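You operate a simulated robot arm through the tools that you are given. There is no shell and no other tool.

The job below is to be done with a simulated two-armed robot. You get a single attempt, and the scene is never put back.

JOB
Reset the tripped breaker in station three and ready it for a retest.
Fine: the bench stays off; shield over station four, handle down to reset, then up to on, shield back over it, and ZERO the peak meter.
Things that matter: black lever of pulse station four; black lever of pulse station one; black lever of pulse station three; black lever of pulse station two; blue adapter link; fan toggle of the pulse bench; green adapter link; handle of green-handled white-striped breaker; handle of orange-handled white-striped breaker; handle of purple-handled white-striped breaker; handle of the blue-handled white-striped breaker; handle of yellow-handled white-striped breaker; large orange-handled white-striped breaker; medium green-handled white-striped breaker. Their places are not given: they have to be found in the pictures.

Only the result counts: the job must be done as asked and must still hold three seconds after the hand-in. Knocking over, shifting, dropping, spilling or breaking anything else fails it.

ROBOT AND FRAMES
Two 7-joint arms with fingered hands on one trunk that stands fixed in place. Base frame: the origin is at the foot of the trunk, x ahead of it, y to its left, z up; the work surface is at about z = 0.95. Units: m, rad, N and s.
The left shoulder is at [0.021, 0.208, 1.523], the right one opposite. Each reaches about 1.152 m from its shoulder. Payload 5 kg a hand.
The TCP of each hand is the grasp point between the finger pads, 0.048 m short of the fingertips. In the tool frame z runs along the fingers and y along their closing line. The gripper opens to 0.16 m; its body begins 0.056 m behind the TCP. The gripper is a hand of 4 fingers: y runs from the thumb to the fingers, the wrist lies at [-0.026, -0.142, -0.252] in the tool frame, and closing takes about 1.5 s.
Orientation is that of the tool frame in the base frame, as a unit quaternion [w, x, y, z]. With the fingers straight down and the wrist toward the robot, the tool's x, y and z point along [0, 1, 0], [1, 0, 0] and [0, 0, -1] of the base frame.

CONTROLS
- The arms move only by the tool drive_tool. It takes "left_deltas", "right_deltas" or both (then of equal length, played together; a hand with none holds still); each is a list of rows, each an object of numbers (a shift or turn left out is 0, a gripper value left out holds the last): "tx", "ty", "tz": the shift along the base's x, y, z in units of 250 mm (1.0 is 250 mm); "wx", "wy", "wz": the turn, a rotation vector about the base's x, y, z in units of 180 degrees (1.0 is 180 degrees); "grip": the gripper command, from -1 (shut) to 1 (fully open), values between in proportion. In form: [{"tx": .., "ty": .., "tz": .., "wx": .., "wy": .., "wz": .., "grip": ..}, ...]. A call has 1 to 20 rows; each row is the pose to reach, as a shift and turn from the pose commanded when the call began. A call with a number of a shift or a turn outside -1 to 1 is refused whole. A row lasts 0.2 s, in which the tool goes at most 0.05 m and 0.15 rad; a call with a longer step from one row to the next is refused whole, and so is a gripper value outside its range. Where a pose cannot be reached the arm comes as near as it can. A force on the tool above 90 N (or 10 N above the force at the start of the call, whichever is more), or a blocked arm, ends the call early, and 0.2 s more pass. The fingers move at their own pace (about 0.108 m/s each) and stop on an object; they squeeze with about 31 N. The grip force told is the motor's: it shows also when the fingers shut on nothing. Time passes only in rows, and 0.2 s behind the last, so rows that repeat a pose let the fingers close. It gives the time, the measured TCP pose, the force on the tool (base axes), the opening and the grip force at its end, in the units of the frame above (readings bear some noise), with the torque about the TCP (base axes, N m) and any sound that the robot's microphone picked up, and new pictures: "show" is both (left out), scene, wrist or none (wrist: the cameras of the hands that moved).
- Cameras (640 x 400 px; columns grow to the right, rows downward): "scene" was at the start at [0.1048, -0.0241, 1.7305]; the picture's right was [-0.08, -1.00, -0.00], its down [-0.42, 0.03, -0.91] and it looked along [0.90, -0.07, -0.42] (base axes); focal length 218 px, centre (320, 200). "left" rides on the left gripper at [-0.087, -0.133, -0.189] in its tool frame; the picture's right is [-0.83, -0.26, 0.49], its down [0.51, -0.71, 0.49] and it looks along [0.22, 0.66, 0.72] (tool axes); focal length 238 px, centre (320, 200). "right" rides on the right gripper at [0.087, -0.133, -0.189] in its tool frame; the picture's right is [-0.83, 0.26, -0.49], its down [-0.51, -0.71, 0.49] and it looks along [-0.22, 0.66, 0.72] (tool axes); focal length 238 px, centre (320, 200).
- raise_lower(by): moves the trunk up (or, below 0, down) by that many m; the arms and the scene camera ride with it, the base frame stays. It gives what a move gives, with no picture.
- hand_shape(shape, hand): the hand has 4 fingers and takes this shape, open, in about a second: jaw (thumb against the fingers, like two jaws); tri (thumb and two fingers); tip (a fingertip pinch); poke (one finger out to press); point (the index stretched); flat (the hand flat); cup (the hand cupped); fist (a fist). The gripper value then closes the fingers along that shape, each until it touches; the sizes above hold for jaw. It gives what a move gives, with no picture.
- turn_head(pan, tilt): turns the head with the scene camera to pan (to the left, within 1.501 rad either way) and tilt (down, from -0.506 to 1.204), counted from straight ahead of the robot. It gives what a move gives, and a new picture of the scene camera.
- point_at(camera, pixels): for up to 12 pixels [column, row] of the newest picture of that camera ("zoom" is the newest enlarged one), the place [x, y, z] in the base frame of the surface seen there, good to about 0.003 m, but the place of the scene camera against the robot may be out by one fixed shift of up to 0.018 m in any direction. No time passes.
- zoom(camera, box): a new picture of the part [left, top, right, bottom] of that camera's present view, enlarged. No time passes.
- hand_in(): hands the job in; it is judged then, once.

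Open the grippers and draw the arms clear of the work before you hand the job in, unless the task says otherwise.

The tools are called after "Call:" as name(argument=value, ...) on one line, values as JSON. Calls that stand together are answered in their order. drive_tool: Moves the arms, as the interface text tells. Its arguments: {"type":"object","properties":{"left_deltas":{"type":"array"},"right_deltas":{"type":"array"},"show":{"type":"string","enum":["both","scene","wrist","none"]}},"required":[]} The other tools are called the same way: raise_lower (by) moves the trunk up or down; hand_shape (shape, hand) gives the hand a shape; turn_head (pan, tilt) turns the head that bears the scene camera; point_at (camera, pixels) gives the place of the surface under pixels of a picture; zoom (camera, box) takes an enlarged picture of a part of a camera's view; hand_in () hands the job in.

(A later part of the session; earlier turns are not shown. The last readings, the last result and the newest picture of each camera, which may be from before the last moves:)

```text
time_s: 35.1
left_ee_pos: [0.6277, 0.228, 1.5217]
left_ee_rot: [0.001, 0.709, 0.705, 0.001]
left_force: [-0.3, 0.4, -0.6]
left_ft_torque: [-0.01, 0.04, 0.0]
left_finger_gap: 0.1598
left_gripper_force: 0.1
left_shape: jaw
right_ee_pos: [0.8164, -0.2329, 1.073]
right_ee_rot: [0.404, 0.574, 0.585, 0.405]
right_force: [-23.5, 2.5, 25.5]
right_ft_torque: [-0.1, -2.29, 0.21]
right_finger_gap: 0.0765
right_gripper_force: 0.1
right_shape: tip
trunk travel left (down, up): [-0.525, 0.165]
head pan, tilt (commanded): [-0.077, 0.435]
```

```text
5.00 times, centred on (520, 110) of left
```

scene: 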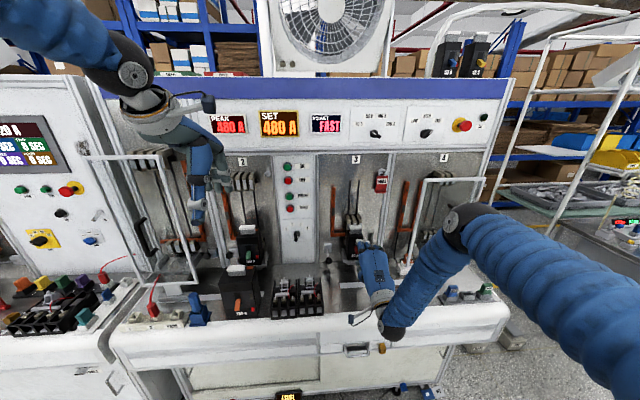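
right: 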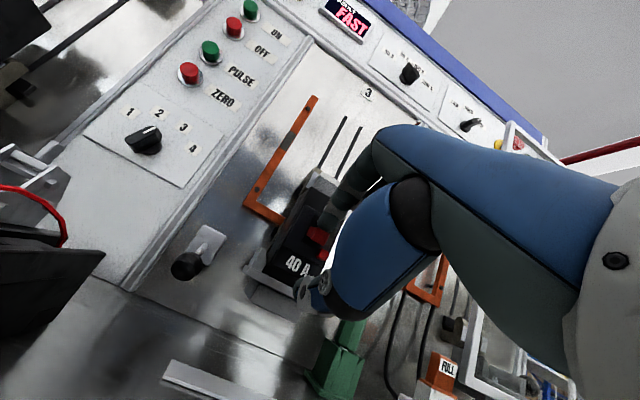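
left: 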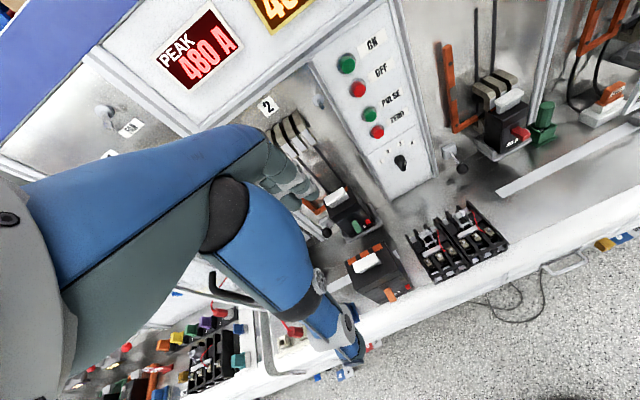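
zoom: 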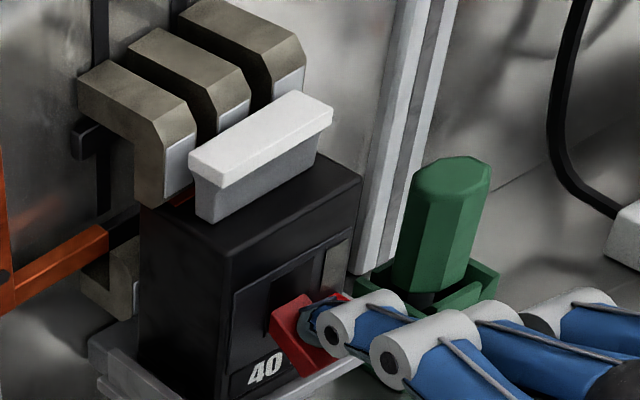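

The handle is at its lower stop (25 N, index yielding). I lift the hand so the thumb is still clear below, to see if the handle stays down.

Call:
drive_tool(right_deltas=[{"tz": 0.04}, {"tz": 0.08}, {"tz": 0.1}], show="none")

Call:
zoom(camera="right", box=[180, 150, 380, 350])

Call:
zoom(camera="left", box=[480, 70, 560, 150])

Call:
point_at(camera="zoom", pixels=[[280, 320], [290, 310], [300, 340], [310, 360], [320, 372], [330, 350], [285, 345]])

```text
time_s: 35.9
left_ee_pos: [0.6335, 0.2276, 1.519]
left_ee_rot: [0.0, 0.709, 0.705, 0.001]
left_force: [0.0, -0.4, 0.1]
left_ft_torque: [0.0, 0.05, -0.02]
left_finger_gap: 0.1597
left_gripper_force: 0.1
left_shape: jaw
right_ee_pos: [0.8212, -0.2346, 1.091]
right_ee_rot: [0.401, 0.576, 0.587, 0.403]
right_force: [-1.2, -1.7, 1.4]
right_ft_torque: [0.0, -0.04, 0.01]
right_finger_gap: 0.0612
right_gripper_force: 0.0
right_shape: tip
trunk travel left (down, up): [-0.525, 0.165]
head pan, tilt (commanded): [-0.077, 0.435]
```

```text
2.00 times, centred on (280, 250) of right
```

zoom: 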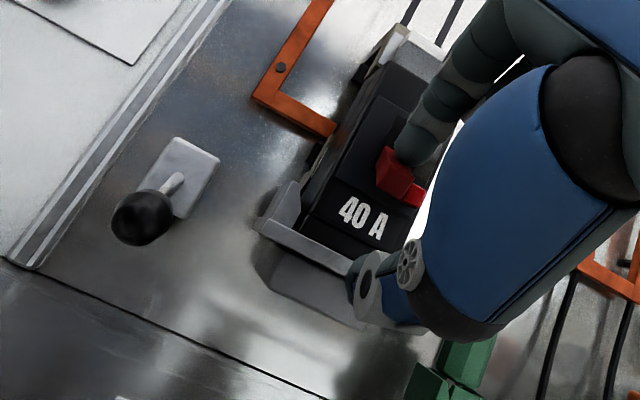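

```text
5.00 times, centred on (520, 110) of left
```

zoom: 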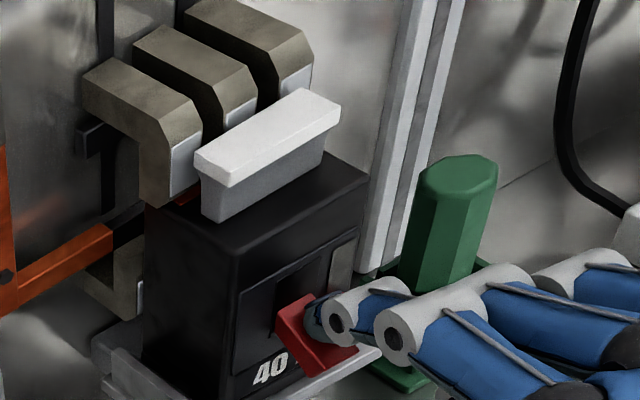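

```text
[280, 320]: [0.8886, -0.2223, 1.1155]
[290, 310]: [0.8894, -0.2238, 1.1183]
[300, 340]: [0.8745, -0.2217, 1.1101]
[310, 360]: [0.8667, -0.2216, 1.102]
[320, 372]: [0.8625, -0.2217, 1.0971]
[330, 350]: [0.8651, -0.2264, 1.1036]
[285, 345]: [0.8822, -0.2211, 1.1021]
```

The handle stays down (top edge now sloping about 31° down, tip near [0.861, -0.23, 1.09]). I back the hand off straight to x≈0.76, then shut the pinch to use the closed fingertips as a lifter from below.

Call:
drive_tool(right_deltas=[{"tz": 0.03}, {"tz": 0.04, "tx": -0.08}, {"tz": 0.04, "tx": -0.18}, {"tz": 0.04, "tx": -0.26}, {"tz": 0.04, "tx": -0.26, "grip": -1}, {"tz": 0.04, "tx": -0.26, "grip": -1}, {"tz": 0.04, "tx": -0.26, "grip": -1}, {"tz": 0.04, "tx": -0.26, "grip": -1}, {"tz": 0.04, "tx": -0.26, "grip": -1}], show="both")

Call:
zoom(camera="left", box=[470, 50, 590, 170])

Call:
point_at(camera="zoom", pixels=[[290, 270], [300, 290], [310, 305], [320, 320], [330, 300], [370, 300], [380, 310], [400, 320], [390, 340]])

Call:
zoom(camera="right", box=[180, 150, 380, 350])

```text
time_s: 37.9
left_ee_pos: [0.6325, 0.2273, 1.5196]
left_ee_rot: [-0.001, 0.708, 0.706, 0.0]
left_force: [0.1, 0.4, 0.1]
left_ft_torque: [-0.01, 0.01, 0.03]
left_finger_gap: 0.1599
left_gripper_force: 0.0
left_shape: jaw
right_ee_pos: [0.7529, -0.2336, 1.1024]
right_ee_rot: [0.402, 0.575, 0.587, 0.404]
right_force: [0.3, -0.2, 0.0]
right_ft_torque: [-0.01, -0.02, -0.02]
right_finger_gap: 0.0
right_gripper_force: 31.0
right_shape: tip
trunk travel left (down, up): [-0.525, 0.165]
head pan, tilt (commanded): [-0.077, 0.435]
```

scene: 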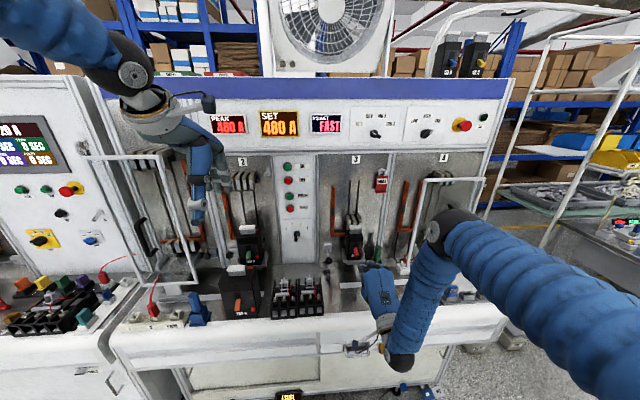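
right: 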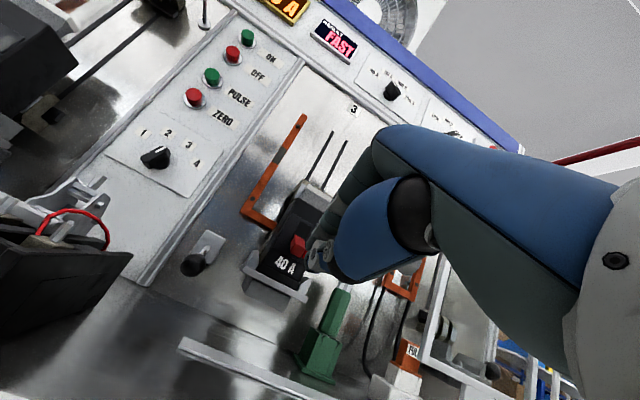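

```text
3.33 times, centred on (530, 110) of left
```

zoom: 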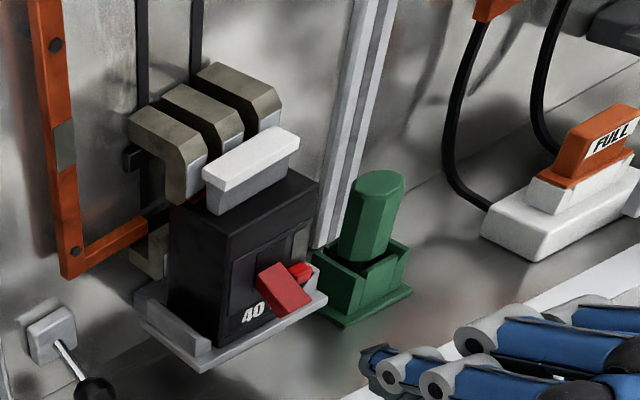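

```text
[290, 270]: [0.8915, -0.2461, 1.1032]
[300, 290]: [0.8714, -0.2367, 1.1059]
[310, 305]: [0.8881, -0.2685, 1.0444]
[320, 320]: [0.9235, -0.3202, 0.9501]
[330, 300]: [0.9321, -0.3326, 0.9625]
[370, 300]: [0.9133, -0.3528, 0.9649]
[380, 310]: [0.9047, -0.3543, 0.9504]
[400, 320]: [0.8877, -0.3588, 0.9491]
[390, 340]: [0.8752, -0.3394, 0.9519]
```

```text
2.00 times, centred on (280, 250) of right
```

zoom: 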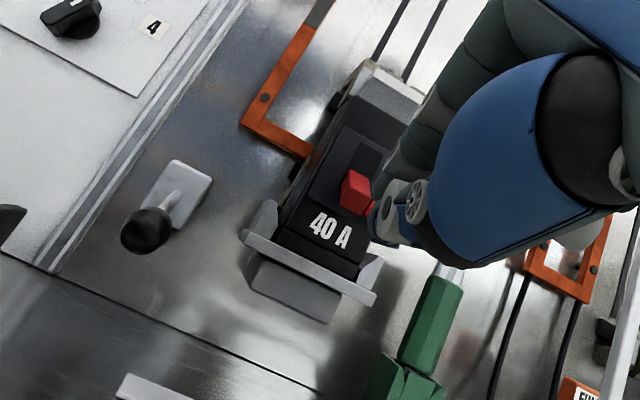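

The handle is clearly pointing down now (left zoom (285, 290)). I measure the shut fingertips before going under the handle.

Call:
zoom(camera="left", box=[500, 80, 620, 200])

Call:
point_at(camera="zoom", pixels=[[266, 262], [275, 275], [290, 262], [300, 285], [290, 290], [340, 280], [370, 235], [280, 255], [185, 200], [200, 190], [215, 200]])

```text
3.33 times, centred on (560, 140) of left
```

zoom: 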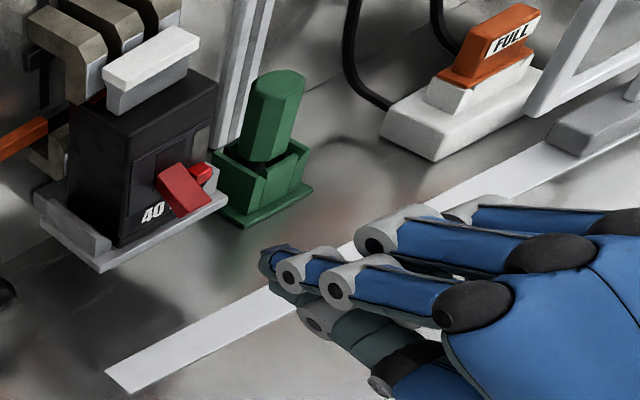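

```text
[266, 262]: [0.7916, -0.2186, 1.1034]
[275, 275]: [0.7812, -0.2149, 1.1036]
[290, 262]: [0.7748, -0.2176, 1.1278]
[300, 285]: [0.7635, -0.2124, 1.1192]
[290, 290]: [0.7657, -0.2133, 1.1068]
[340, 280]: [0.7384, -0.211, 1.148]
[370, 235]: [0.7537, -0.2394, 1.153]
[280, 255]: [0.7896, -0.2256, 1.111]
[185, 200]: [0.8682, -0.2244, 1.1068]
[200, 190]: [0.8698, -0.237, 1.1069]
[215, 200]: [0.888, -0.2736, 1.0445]
```

Shut fingertips end at x≈TCP+0.045 with their top about TCP+0.01. I check the tray lip below the handle for clearance.

Call:
point_at(camera="zoom", pixels=[[160, 230], [165, 235], [150, 240], [190, 220], [200, 212], [175, 218], [315, 320], [330, 335], [300, 305]])

```text
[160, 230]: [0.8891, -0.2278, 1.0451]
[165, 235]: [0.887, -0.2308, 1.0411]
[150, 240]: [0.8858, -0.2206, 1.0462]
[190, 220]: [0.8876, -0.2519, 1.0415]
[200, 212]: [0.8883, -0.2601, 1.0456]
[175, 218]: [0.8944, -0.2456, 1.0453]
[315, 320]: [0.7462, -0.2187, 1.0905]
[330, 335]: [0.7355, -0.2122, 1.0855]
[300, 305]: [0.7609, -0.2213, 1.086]
```

The tray lip is at x≥0.886, z≤1.046, so the fingertips (x≤0.873) stay in front of it. I lower to z≈1.062 and go forward under the handle.

Call:
drive_tool(right_deltas=[{"tz": -0.08, "ty": -0.014}, {"tz": -0.16, "ty": -0.014}, {"tz": -0.16, "ty": -0.014, "tx": 0.1}, {"tz": -0.16, "ty": -0.014, "tx": 0.18}, {"tz": -0.16, "ty": -0.014, "tx": 0.24}, {"tz": -0.16, "ty": -0.014, "tx": 0.3}], show="wrist")

Call:
zoom(camera="right", box=[180, 150, 380, 350])

Call:
zoom(camera="left", box=[480, 70, 580, 170])

```text
time_s: 39.3
left_ee_pos: [0.6326, 0.2278, 1.5197]
left_ee_rot: [-0.001, 0.709, 0.706, -0.001]
left_force: [0.4, 0.3, -0.2]
left_ft_torque: [-0.03, 0.01, -0.03]
left_finger_gap: 0.1597
left_gripper_force: 0.0
left_shape: jaw
right_ee_pos: [0.8308, -0.2387, 1.0627]
right_ee_rot: [0.402, 0.576, 0.587, 0.403]
right_force: [-0.8, -0.1, 0.1]
right_ft_torque: [0.02, -0.03, 0.02]
right_finger_gap: 0.0001
right_gripper_force: 31.5
right_shape: tip
trunk travel left (down, up): [-0.525, 0.165]
head pan, tilt (commanded): [-0.077, 0.435]
```

right: 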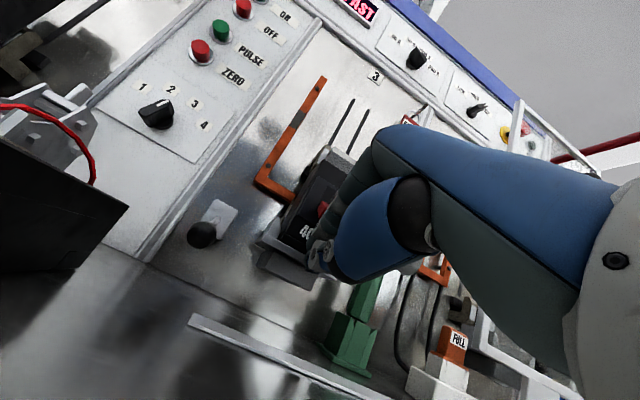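

```text
2.00 times, centred on (280, 250) of right
```

zoom: 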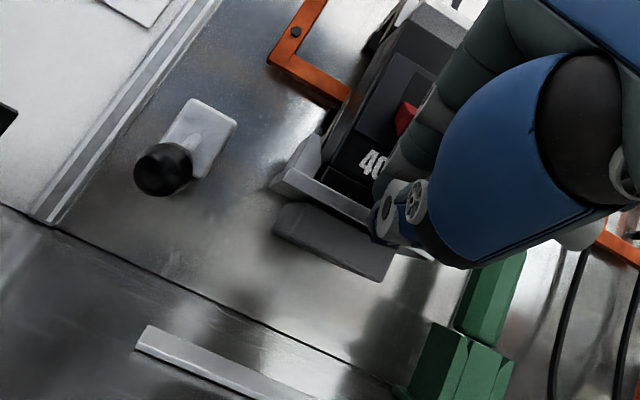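

```text
4.00 times, centred on (530, 120) of left
```

zoom: 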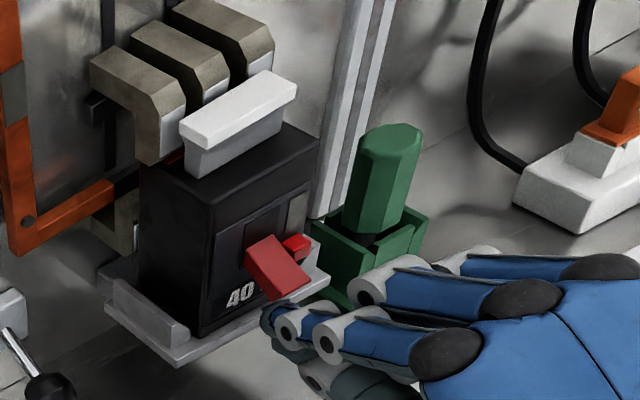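

The fingertips are below the handle (left zoom (275, 320)) with no contact force. I lift straight up in small steps, 0.05 m.

Call:
drive_tool(right_deltas=[{"tz": 0.03}, {"tz": 0.06}, {"tz": 0.09}, {"tz": 0.12}, {"tz": 0.15}, {"tz": 0.18}, {"tz": 0.2}], show="none")

Call:
zoom(camera="right", box=[180, 150, 380, 350])

Call:
zoom(camera="left", box=[480, 70, 580, 170])

```text
time_s: 40.9
left_ee_pos: [0.6316, 0.2269, 1.5207]
left_ee_rot: [-0.001, 0.709, 0.705, 0.0]
left_force: [-0.8, -0.3, 0.6]
left_ft_torque: [0.02, -0.03, 0.0]
left_finger_gap: 0.1597
left_gripper_force: 0.2
left_shape: jaw
right_ee_pos: [0.8311, -0.2381, 1.1148]
right_ee_rot: [0.404, 0.577, 0.584, 0.403]
right_force: [-0.6, -0.6, 0.2]
right_ft_torque: [-0.02, -0.01, 0.01]
right_finger_gap: 0.0
right_gripper_force: 31.0
right_shape: tip
trunk travel left (down, up): [-0.525, 0.165]
head pan, tilt (commanded): [-0.077, 0.435]
```

```text
2.00 times, centred on (280, 250) of right
```

zoom: 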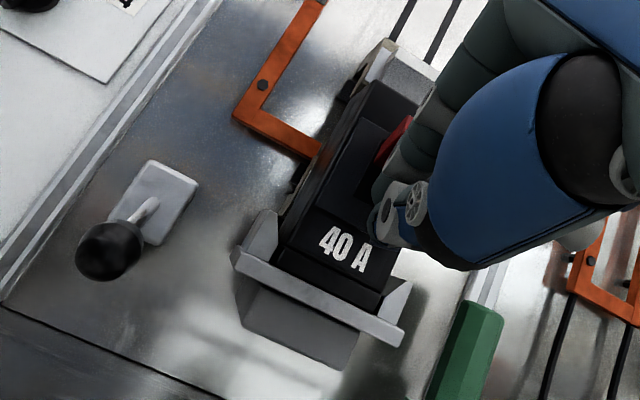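

```text
4.00 times, centred on (530, 120) of left
```

zoom: 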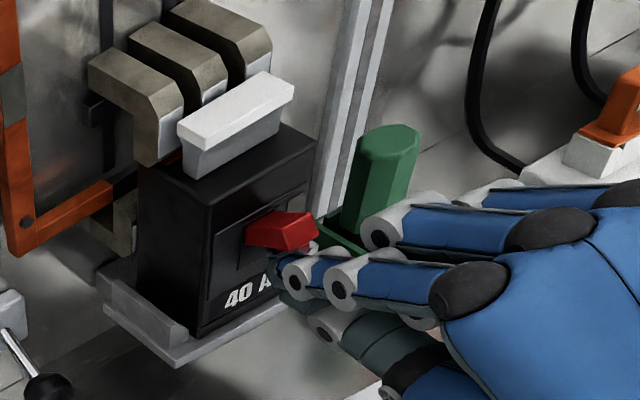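

The handle is following upward, now past horizontal. I keep lifting in small steps until the force shows the upper stop.

Call:
drive_tool(right_deltas=[{"tz": 0.03}, {"tz": 0.05}, {"tz": 0.07}, {"tz": 0.09}], show="none")

Call:
zoom(camera="right", box=[180, 150, 380, 350])

Call:
zoom(camera="left", box=[480, 70, 580, 170])

Call:
point_at(camera="zoom", pixels=[[250, 225], [265, 215], [285, 205], [300, 215], [270, 235], [310, 225]])

```text
time_s: 41.9
left_ee_pos: [0.6343, 0.2267, 1.5182]
left_ee_rot: [-0.001, 0.709, 0.706, 0.0]
left_force: [-1.2, -0.7, -0.3]
left_ft_torque: [-0.03, -0.06, 0.01]
left_finger_gap: 0.1596
left_gripper_force: 0.0
left_shape: jaw
right_ee_pos: [0.829, -0.2371, 1.1308]
right_ee_rot: [0.4, 0.578, 0.588, 0.401]
right_force: [-8.1, 0.0, -23.0]
right_ft_torque: [-0.17, 0.64, 0.04]
right_finger_gap: 0.0
right_gripper_force: 31.3
right_shape: tip
trunk travel left (down, up): [-0.525, 0.165]
head pan, tilt (commanded): [-0.077, 0.435]
```

```text
2.00 times, centred on (280, 250) of right
```

zoom: 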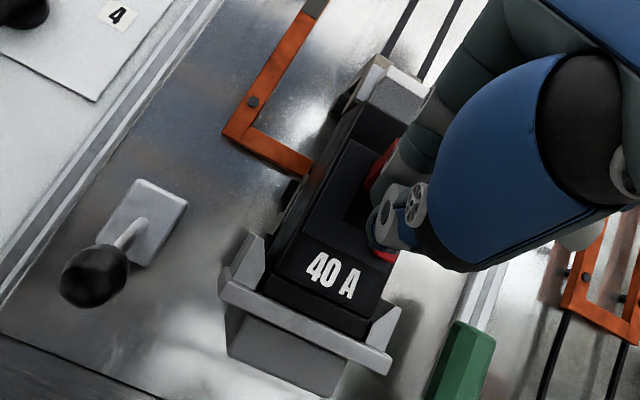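

```text
4.00 times, centred on (530, 120) of left
```

zoom: 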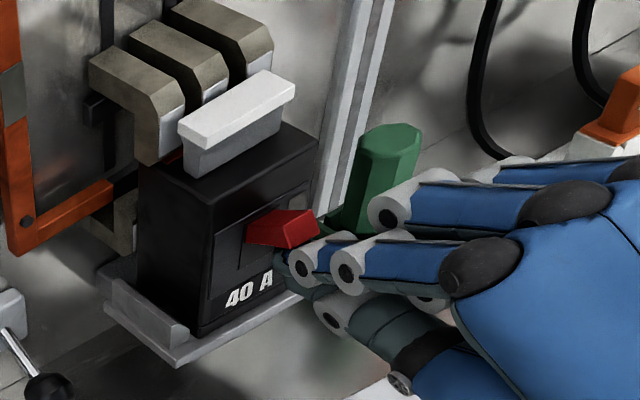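

```text
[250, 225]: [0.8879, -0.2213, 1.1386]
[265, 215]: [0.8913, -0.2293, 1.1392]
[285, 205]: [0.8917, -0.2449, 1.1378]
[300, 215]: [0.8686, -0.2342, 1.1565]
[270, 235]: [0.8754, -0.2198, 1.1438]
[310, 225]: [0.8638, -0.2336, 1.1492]
```

The handle is at about +31° (tip top ≈[0.868, -0.234, 1.156]) and the force of 23 N shows the upper stop: breaker on. I ease down slightly and draw straight back.

Call:
drive_tool(right_deltas=[{"tz": -0.03}, {"tz": -0.05}, {"tz": -0.05, "tx": -0.1}, {"tz": -0.05, "tx": -0.25}, {"tz": -0.05, "tx": -0.4}, {"tz": -0.05, "tx": -0.55}, {"tz": -0.05, "tx": -0.7}], show="both")

Call:
zoom(camera="right", box=[180, 150, 380, 350])

Call:
zoom(camera="left", box=[480, 70, 560, 150])

Call:
point_at(camera="zoom", pixels=[[270, 310], [285, 300], [310, 285], [330, 290], [320, 315], [345, 300], [300, 320], [335, 335]])

```text
time_s: 43.5
left_ee_pos: [0.6315, 0.2257, 1.5197]
left_ee_rot: [0.0, 0.709, 0.706, 0.002]
left_force: [-1.5, -0.9, 0.4]
left_ft_torque: [0.15, -0.09, 0.07]
left_finger_gap: 0.1597
left_gripper_force: 0.0
left_shape: jaw
right_ee_pos: [0.6535, -0.2389, 1.123]
right_ee_rot: [0.403, 0.575, 0.585, 0.406]
right_force: [0.1, -0.1, 0.8]
right_ft_torque: [-0.02, 0.12, 0.01]
right_finger_gap: 0.0
right_gripper_force: 30.9
right_shape: tip
trunk travel left (down, up): [-0.525, 0.165]
head pan, tilt (commanded): [-0.077, 0.435]
```

scene: 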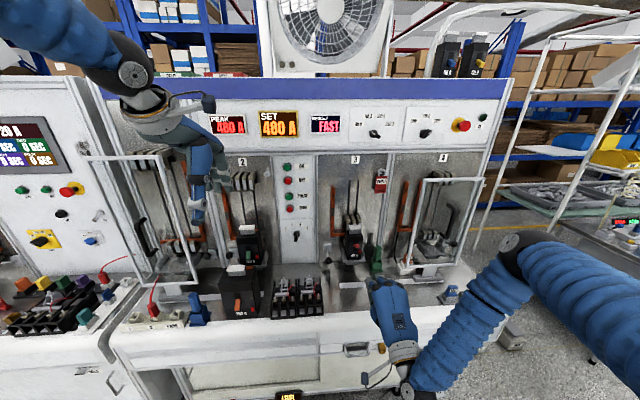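
right: 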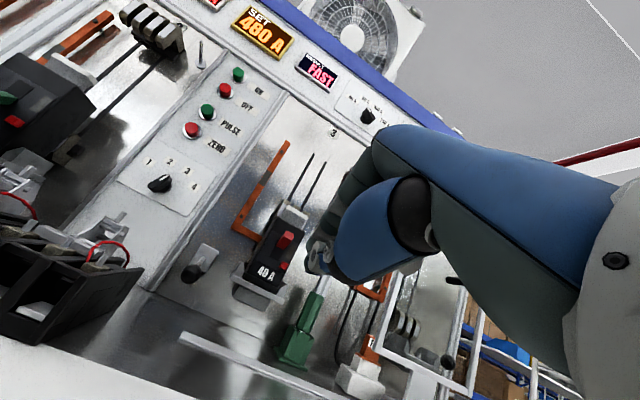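

```text
2.00 times, centred on (280, 250) of right
```

zoom: 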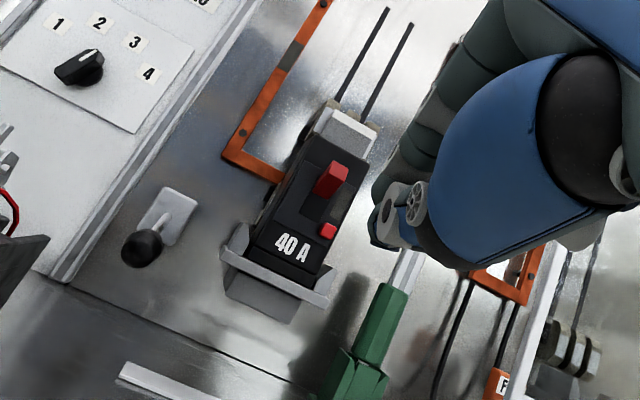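

```text
5.00 times, centred on (520, 110) of left
```

zoom: 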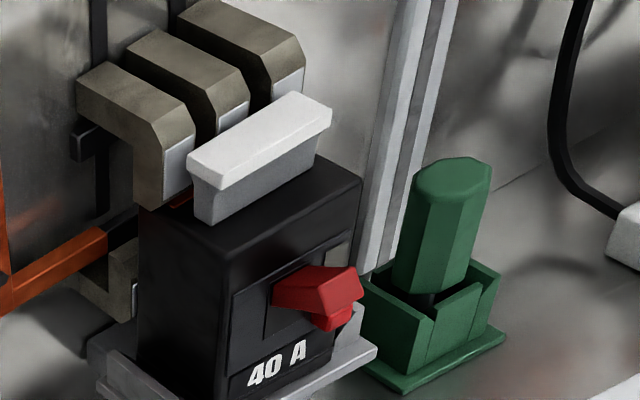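

```text
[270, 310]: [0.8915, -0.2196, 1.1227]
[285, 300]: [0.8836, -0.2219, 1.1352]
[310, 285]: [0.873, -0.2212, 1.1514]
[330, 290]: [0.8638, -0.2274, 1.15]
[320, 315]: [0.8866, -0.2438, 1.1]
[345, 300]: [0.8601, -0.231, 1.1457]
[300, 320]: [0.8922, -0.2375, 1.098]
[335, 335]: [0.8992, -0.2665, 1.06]
```

The handle stays up, breaker reads ON position. Next, the shield: I turn the right hand back to fingers-down while moving right and up, staying in front at x≈0.62.

Call:
drive_tool(right_deltas=[{"tx": -0.013, "ty": -0.111, "tz": 0.0755, "wy": 0.0432}, {"tx": -0.027, "ty": -0.222, "tz": 0.151, "wy": 0.0864}, {"tx": -0.04, "ty": -0.333, "tz": 0.2267, "wy": 0.1296}, {"tx": -0.053, "ty": -0.444, "tz": 0.302, "wy": 0.1729}, {"tx": -0.067, "ty": -0.556, "tz": 0.378, "wy": 0.2161}, {"tx": -0.08, "ty": -0.667, "tz": 0.453, "wy": 0.2593}, {"tx": -0.093, "ty": -0.778, "tz": 0.529, "wy": 0.3025}, {"tx": -0.107, "ty": -0.889, "tz": 0.604, "wy": 0.3457}, {"tx": -0.12, "ty": -1.0, "tz": 0.68, "wy": 0.3889}], show="none")

Call:
hand_shape(shape="jaw", hand="right")

Call:
drive_tool(right_deltas=[{"ty": -0.1, "grip": -1}, {"ty": -0.2, "grip": -1}, {"ty": -0.3, "grip": -1}, {"ty": -0.4, "grip": -1}, {"ty": -0.5, "grip": -1}, {"ty": -0.6, "grip": -1}, {"ty": -0.68, "grip": -1}, {"ty": -0.68, "grip": -1}, {"ty": -0.68, "grip": -1}], show="both")

```text
time_s: 45.5
left_ee_pos: [0.6318, 0.2271, 1.52]
left_ee_rot: [0.001, 0.709, 0.705, 0.0]
left_force: [-0.5, 0.2, -0.3]
left_ft_torque: [0.02, -0.03, 0.01]
left_finger_gap: 0.16
left_gripper_force: 0.0
left_shape: jaw
right_ee_pos: [0.6269, -0.4867, 1.2955]
right_ee_rot: [-0.007, 0.704, 0.711, -0.001]
right_force: [-0.7, -0.1, -1.5]
right_ft_torque: [0.01, -0.09, -0.04]
right_finger_gap: 0.0
right_gripper_force: 31.1
right_shape: tip
trunk travel left (down, up): [-0.525, 0.165]
head pan, tilt (commanded): [-0.077, 0.435]
```

```text
time_s: 46.4
left_ee_pos: [0.6327, 0.2272, 1.5192]
left_ee_rot: [0.0, 0.709, 0.705, 0.0]
left_force: [0.1, -0.2, 0.1]
left_ft_torque: [0.02, -0.01, 0.03]
left_finger_gap: 0.1597
left_gripper_force: 0.0
left_shape: jaw
right_ee_pos: [0.6277, -0.4865, 1.2949]
right_ee_rot: [-0.006, 0.703, 0.711, -0.001]
right_force: [0.1, 0.4, 0.2]
right_ft_torque: [0.0, -0.02, 0.0]
right_finger_gap: 0.1596
right_gripper_force: 0.1
right_shape: jaw
trunk travel left (down, up): [-0.525, 0.165]
head pan, tilt (commanded): [-0.077, 0.435]
```

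```text
time_s: 48.4
left_ee_pos: [0.6338, 0.2277, 1.5213]
left_ee_rot: [0.0, 0.709, 0.705, 0.0]
left_force: [-0.5, -0.7, -0.4]
left_ft_torque: [-0.01, -0.01, -0.01]
left_finger_gap: 0.1601
left_gripper_force: 0.0
left_shape: jaw
right_ee_pos: [0.6243, -0.6581, 1.2932]
right_ee_rot: [-0.007, 0.704, 0.711, 0.0]
right_force: [-0.1, -0.2, -0.4]
right_ft_torque: [-0.01, -0.01, -0.02]
right_finger_gap: 0.0
right_gripper_force: 31.3
right_shape: jaw
trunk travel left (down, up): [-0.525, 0.165]
head pan, tilt (commanded): [-0.077, 0.435]
```

scene: 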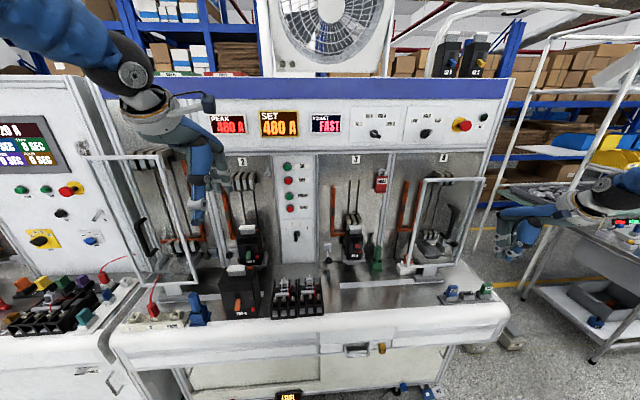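
right: 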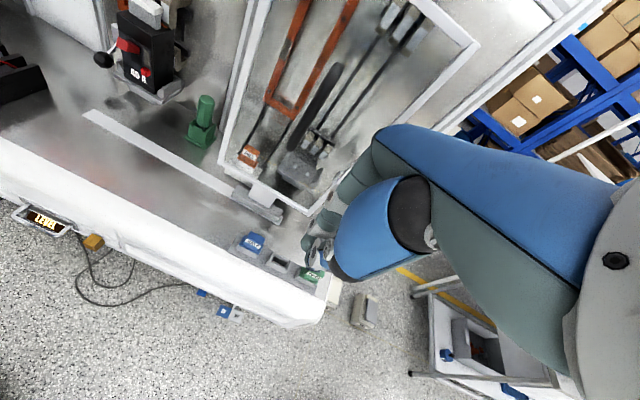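

The right wrist camera sees the shield's bar at about (300-340, 65-150). I measure it before going in on its right side.

Call:
point_at(camera="right", pixels=[[333, 75], [322, 95], [312, 115], [300, 140], [240, 120], [470, 45], [260, 195], [250, 207]])

Call:
zoom(camera="right", box=[200, 0, 480, 240])

```text
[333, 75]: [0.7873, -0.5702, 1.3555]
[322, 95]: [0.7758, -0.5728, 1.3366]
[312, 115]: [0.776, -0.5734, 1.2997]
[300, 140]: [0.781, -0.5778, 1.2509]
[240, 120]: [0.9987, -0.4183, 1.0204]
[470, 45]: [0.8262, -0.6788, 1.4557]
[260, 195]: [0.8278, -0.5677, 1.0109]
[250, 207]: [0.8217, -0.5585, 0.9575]
```

```text
1.67 times, centred on (340, 120) of right
```

zoom: 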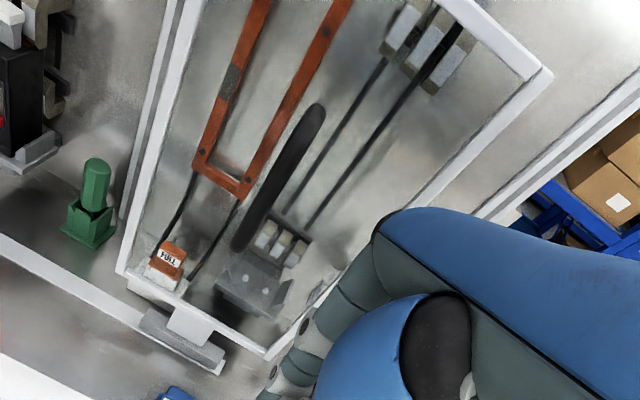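

Bar is now at y≈-0.573 (travel was 0.34 m). I go forward to x≈0.755 on its right side, then push toward +y.

Call:
drive_tool(right_deltas=[{"tx": 0.15}, {"tx": 0.3}, {"tx": 0.42}, {"tx": 0.524}, {"tx": 0.524, "ty": 0.06}, {"tx": 0.524, "ty": 0.12}, {"tx": 0.524, "ty": 0.18}, {"tx": 0.524, "ty": 0.24}, {"tx": 0.524, "ty": 0.32}, {"tx": 0.524, "ty": 0.4}], show="both")

Call:
zoom(camera="scene", box=[320, 140, 500, 300])

```text
time_s: 50.6
left_ee_pos: [0.6325, 0.229, 1.5198]
left_ee_rot: [0.0, 0.709, 0.706, -0.001]
left_force: [-0.5, -0.1, 0.4]
left_ft_torque: [-0.07, 0.0, -0.03]
left_finger_gap: 0.16
left_gripper_force: 0.0
left_shape: jaw
right_ee_pos: [0.7569, -0.556, 1.2935]
right_ee_rot: [-0.005, 0.703, 0.711, 0.0]
right_force: [-0.1, 0.9, 1.0]
right_ft_torque: [-0.03, -0.03, 0.0]
right_finger_gap: 0.0
right_gripper_force: 31.0
right_shape: jaw
trunk travel left (down, up): [-0.525, 0.165]
head pan, tilt (commanded): [-0.077, 0.435]
```

scene: 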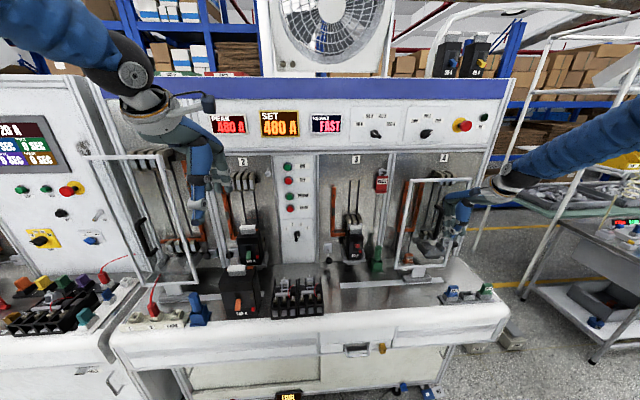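
right: 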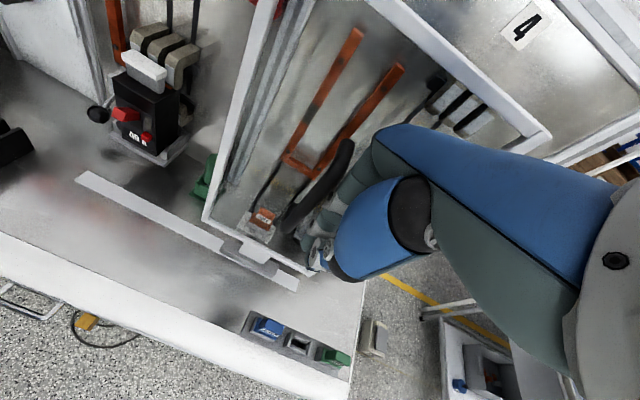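

```text
2.50 times, centred on (410, 220) of scene
```

zoom: 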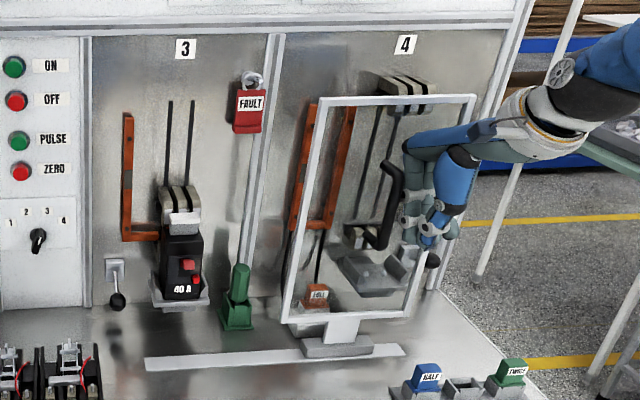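

The shield moves left with the push. I keep pushing 0.25 m toward +y.

Call:
drive_tool(right_deltas=[{"ty": 0.07}, {"ty": 0.14}, {"ty": 0.21}, {"ty": 0.28}, {"ty": 0.35}, {"ty": 0.42}, {"ty": 0.49}, {"ty": 0.56}, {"ty": 0.63}, {"ty": 0.7}, {"ty": 0.77}, {"ty": 0.84}, {"ty": 0.9}, {"ty": 0.95}, {"ty": 1.0}], show="both")

Call:
zoom(camera="scene", box=[300, 140, 480, 300])

Call:
point_at(camera="zoom", pixels=[[222, 340], [200, 360], [184, 48], [200, 330], [360, 300]])

```text
time_s: 53.8
left_ee_pos: [0.6338, 0.2275, 1.5203]
left_ee_rot: [0.0, 0.709, 0.705, 0.0]
left_force: [-0.4, 1.0, -0.2]
left_ft_torque: [-0.08, 0.0, -0.01]
left_finger_gap: 0.1599
left_gripper_force: 0.1
left_shape: jaw
right_ee_pos: [0.756, -0.3078, 1.2921]
right_ee_rot: [-0.007, 0.703, 0.712, 0.0]
right_force: [-0.9, 0.0, 0.2]
right_ft_torque: [0.12, -0.02, -0.04]
right_finger_gap: 0.0001
right_gripper_force: 31.2
right_shape: jaw
trunk travel left (down, up): [-0.525, 0.165]
head pan, tilt (commanded): [-0.077, 0.435]
```

scene: 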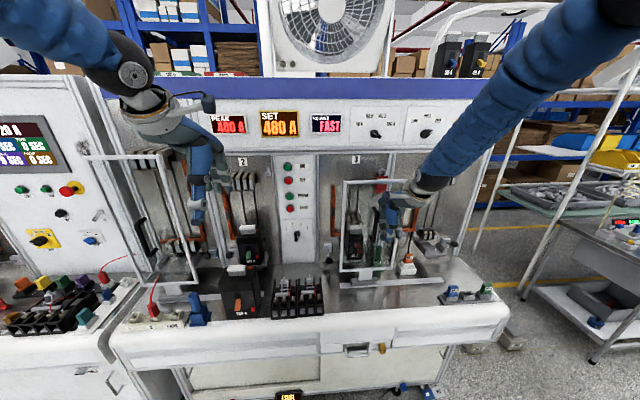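
right: 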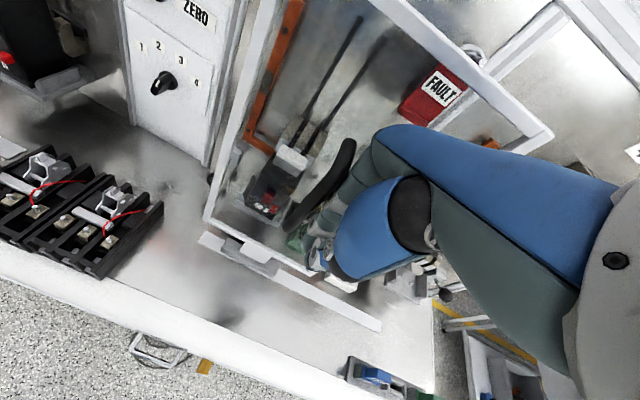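

```text
2.50 times, centred on (390, 220) of scene
```

zoom: 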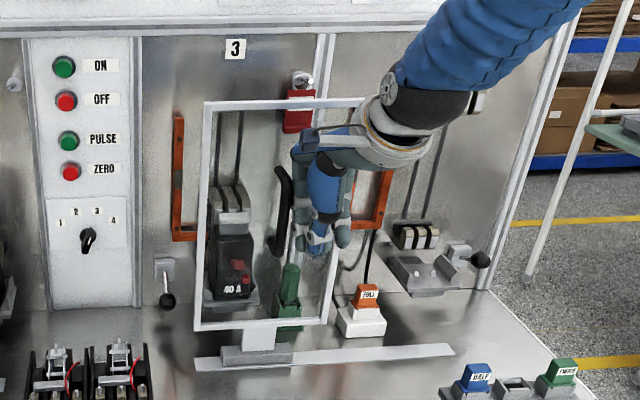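

```text
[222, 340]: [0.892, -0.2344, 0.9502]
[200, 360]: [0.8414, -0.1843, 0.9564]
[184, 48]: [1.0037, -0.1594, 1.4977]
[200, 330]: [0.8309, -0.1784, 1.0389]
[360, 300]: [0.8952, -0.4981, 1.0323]
```

The left frame edge is at scene y≈-0.178; it started at -0.132, so about 0.045 m is left. I push on in 1 cm steps until it meets its stop.

Call:
drive_tool(right_deltas=[{"ty": 0.04}, {"ty": 0.08}, {"ty": 0.12}, {"ty": 0.15}, {"ty": 0.17}, {"ty": 0.19}], show="none")

Call:
zoom(camera="scene", box=[300, 140, 480, 300])

Call:
point_at(camera="zoom", pixels=[[182, 325], [176, 325], [186, 325], [188, 200], [205, 365], [212, 357]])

```text
time_s: 55.2
left_ee_pos: [0.6322, 0.2242, 1.5205]
left_ee_rot: [0.0, 0.709, 0.705, 0.001]
left_force: [-0.1, 0.3, 1.4]
left_ft_torque: [-0.01, -0.02, -0.01]
left_finger_gap: 0.16
left_gripper_force: 0.1
left_shape: jaw
right_ee_pos: [0.7553, -0.2656, 1.2911]
right_ee_rot: [-0.007, 0.705, 0.709, 0.0]
right_force: [2.1, -27.1, 1.4]
right_ft_torque: [1.58, 0.09, -1.09]
right_finger_gap: 0.0002
right_gripper_force: 31.3
right_shape: jaw
trunk travel left (down, up): [-0.525, 0.165]
head pan, tilt (commanded): [-0.077, 0.435]
```

```text
2.50 times, centred on (390, 220) of scene
```

zoom: 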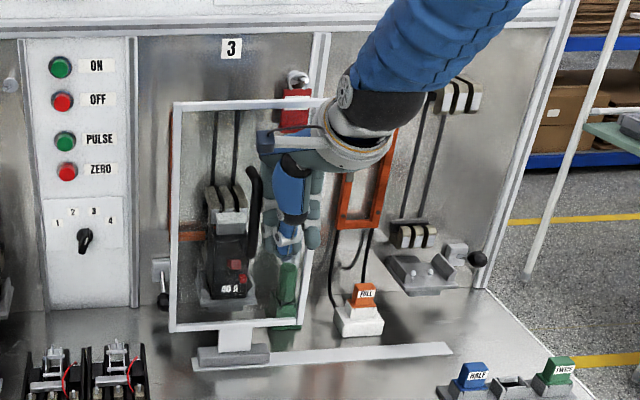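

```text
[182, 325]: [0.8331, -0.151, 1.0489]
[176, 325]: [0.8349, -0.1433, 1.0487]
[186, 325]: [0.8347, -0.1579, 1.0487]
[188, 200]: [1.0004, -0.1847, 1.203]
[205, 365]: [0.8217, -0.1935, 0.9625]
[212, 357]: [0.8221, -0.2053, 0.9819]
```

The push force reached 27 N, so the shield is against its left stop. I ease off and draw the right hand back to the right, then compare the shield's place with the start.

Call:
drive_tool(right_deltas=[{"ty": -0.05}, {"ty": -0.1}, {"ty": -0.12, "tx": -0.1}, {"ty": -0.14, "tx": -0.25}, {"ty": -0.25, "tx": -0.4}, {"ty": -0.4, "tx": -0.45}, {"ty": -0.55, "tx": -0.45}, {"ty": -0.7, "tx": -0.45}, {"ty": -0.85, "tx": -0.45}, {"ty": -1.0, "tx": -0.45}], show="both")

Call:
zoom(camera="scene", box=[280, 140, 480, 280])

Call:
point_at(camera="scene", pixels=[[334, 183], [397, 181], [366, 222], [365, 235], [345, 270], [355, 159]])

```text
time_s: 57.4
left_ee_pos: [0.6318, 0.2259, 1.5209]
left_ee_rot: [-0.001, 0.709, 0.705, 0.001]
left_force: [-1.0, -1.2, -0.3]
left_ft_torque: [0.1, -0.06, 0.03]
left_finger_gap: 0.1598
left_gripper_force: 0.1
left_shape: jaw
right_ee_pos: [0.6417, -0.5128, 1.2916]
right_ee_rot: [-0.008, 0.703, 0.711, 0.001]
right_force: [0.0, -0.5, 0.2]
right_ft_torque: [0.05, 0.03, 0.03]
right_finger_gap: 0.0
right_gripper_force: 30.7
right_shape: jaw
trunk travel left (down, up): [-0.525, 0.165]
head pan, tilt (commanded): [-0.077, 0.435]
```

scene: 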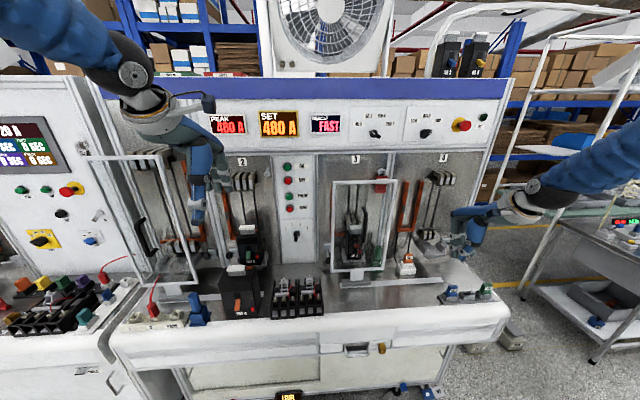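
right: 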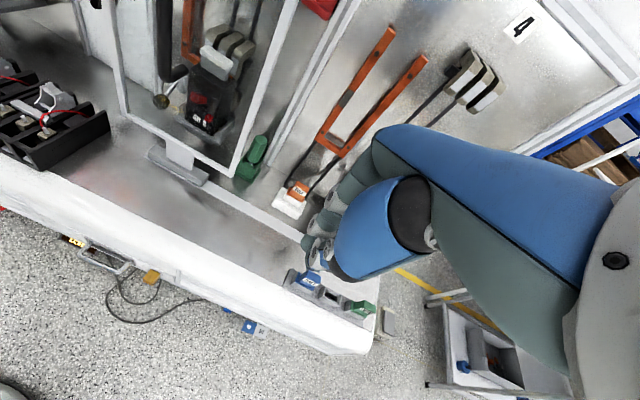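

```text
2.86 times, centred on (380, 210) of scene
```

zoom: 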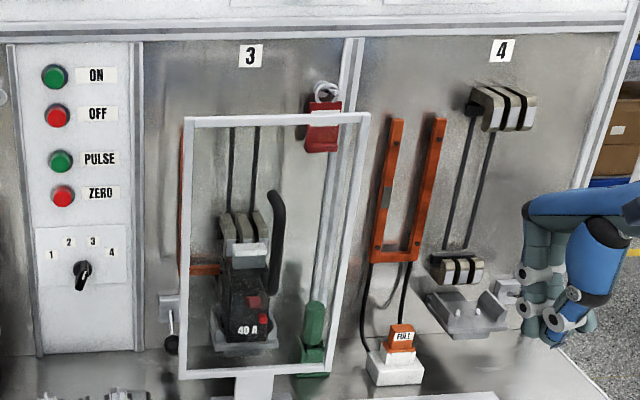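

```text
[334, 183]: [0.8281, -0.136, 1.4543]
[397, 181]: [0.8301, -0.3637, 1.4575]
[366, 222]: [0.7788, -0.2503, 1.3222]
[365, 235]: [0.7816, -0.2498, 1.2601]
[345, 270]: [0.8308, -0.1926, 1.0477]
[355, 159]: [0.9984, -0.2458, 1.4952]
```

The shield is back exactly where it was (corner at scene y≈-0.134, handle -0.250), with the breaker handle up behind it. Next is the ZERO button (scene (290, 208), true ≈[0.98, 0.057, 1.288]) with the left hand; I check obstacles around the left arm's path first.

Call:
point_at(camera="scene", pixels=[[238, 269], [238, 300], [247, 229], [247, 250], [290, 208], [289, 196], [297, 235], [297, 290], [240, 185], [200, 300]])

Call:
hand_shape(shape="tip", hand="left")

```text
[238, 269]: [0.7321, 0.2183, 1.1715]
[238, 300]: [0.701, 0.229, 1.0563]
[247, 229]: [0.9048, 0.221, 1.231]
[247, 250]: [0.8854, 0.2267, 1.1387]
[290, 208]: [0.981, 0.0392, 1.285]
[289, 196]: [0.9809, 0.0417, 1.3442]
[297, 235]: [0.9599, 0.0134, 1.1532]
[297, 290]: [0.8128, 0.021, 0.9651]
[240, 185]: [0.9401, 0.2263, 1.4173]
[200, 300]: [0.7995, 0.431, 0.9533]
```

```text
time_s: 58.3
left_ee_pos: [0.6334, 0.2269, 1.5194]
left_ee_rot: [0.0, 0.709, 0.705, -0.001]
left_force: [-0.4, -0.4, -0.3]
left_ft_torque: [-0.05, 0.01, 0.01]
left_finger_gap: 0.1599
left_gripper_force: 0.1
left_shape: tip
right_ee_pos: [0.6427, -0.5112, 1.2934]
right_ee_rot: [-0.008, 0.703, 0.711, 0.001]
right_force: [-0.2, 0.0, 0.1]
right_ft_torque: [-0.07, -0.01, -0.01]
right_finger_gap: 0.0
right_gripper_force: 31.3
right_shape: jaw
trunk travel left (down, up): [-0.525, 0.165]
head pan, tilt (commanded): [-0.077, 0.435]
```

The orange breaker on the bench (y≈0.17–0.30, top z≈1.18) stays left of and below the path. I swing the left hand to fingers-forward (70° pitch) with the pinch shut, ending near [0.663, 0.065, 1.33].

Call:
drive_tool(left_deltas=[{"tx": 0.0133, "ty": -0.072, "tz": -0.0844, "wy": -0.0432, "grip": -1}, {"tx": 0.0267, "ty": -0.144, "tz": -0.1689, "wy": -0.0864, "grip": -1}, {"tx": 0.04, "ty": -0.216, "tz": -0.2533, "wy": -0.1296, "grip": -1}, {"tx": 0.0533, "ty": -0.288, "tz": -0.3378, "wy": -0.1728, "grip": -1}, {"tx": 0.0667, "ty": -0.36, "tz": -0.4222, "wy": -0.216, "grip": -1}, {"tx": 0.08, "ty": -0.432, "tz": -0.5067, "wy": -0.2592, "grip": -1}, {"tx": 0.0933, "ty": -0.504, "tz": -0.5911, "wy": -0.3024, "grip": -1}, {"tx": 0.1067, "ty": -0.576, "tz": -0.6756, "wy": -0.3456, "grip": -1}, {"tx": 0.12, "ty": -0.648, "tz": -0.76, "wy": -0.3889, "grip": -1}], show="both")

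```text
time_s: 60.3
left_ee_pos: [0.668, 0.0631, 1.329]
left_ee_rot: [0.403, 0.582, 0.578, 0.406]
left_force: [1.5, 1.4, 1.1]
left_ft_torque: [-0.04, 0.04, -0.15]
left_finger_gap: 0.0
left_gripper_force: 31.4
left_shape: tip
left hand out of reach, approached as far as the arm can: row 9
right_ee_pos: [0.6435, -0.5116, 1.2933]
right_ee_rot: [-0.007, 0.703, 0.711, 0.001]
right_force: [0.3, -0.7, -0.8]
right_ft_torque: [0.13, -0.02, 0.0]
right_finger_gap: 0.0
right_gripper_force: 31.4
right_shape: jaw
trunk travel left (down, up): [-0.525, 0.165]
head pan, tilt (commanded): [-0.077, 0.435]
```

scene: 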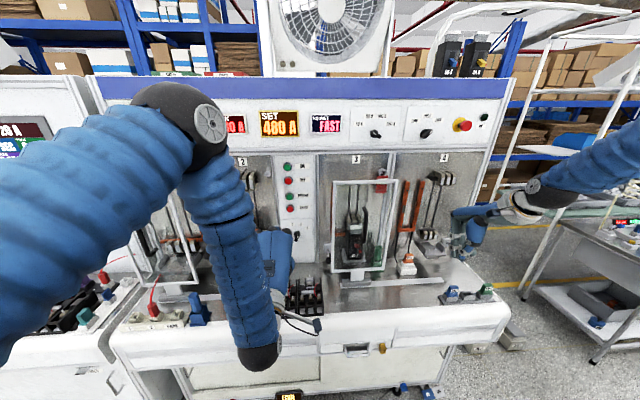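
left: 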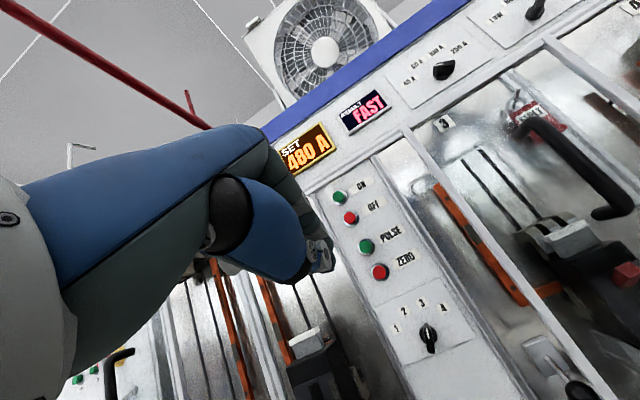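

The left camera sees the fingertips at (325, 258) and the ZERO button at (380, 271). I zoom and measure both.

Call:
zoom(camera="left", box=[250, 170, 450, 310])

Call:
point_at(camera="left", pixels=[[380, 271], [376, 268], [385, 275], [366, 247], [351, 217], [339, 197], [320, 245], [328, 262], [318, 268], [330, 250]])

```text
2.86 times, centred on (350, 240) of left
```

zoom: 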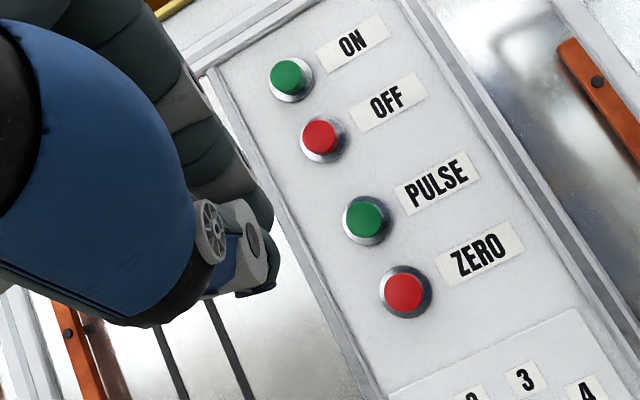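

```text
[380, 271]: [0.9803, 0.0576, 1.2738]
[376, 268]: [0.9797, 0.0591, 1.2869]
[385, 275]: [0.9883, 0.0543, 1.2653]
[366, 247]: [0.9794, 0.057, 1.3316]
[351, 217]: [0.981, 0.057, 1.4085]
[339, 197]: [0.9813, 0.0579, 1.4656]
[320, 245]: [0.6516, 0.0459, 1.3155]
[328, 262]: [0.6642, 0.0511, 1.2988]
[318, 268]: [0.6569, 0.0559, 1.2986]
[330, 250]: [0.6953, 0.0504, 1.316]
```

I read the button centres precisely from the zoom.

Call:
point_at(camera="zoom", pixels=[[403, 291], [386, 285], [420, 297], [398, 308], [408, 275], [363, 220], [320, 138], [250, 200], [270, 225], [265, 245], [272, 285], [262, 262]])

```text
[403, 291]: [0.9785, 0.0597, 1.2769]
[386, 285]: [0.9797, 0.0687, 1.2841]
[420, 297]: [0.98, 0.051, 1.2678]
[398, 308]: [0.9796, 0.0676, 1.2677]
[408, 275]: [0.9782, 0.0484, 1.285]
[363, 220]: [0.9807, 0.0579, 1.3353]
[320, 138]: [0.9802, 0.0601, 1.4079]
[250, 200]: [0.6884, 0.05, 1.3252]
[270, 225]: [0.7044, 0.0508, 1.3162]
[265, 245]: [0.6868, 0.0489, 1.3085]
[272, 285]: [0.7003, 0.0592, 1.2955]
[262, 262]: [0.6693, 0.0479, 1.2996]
```

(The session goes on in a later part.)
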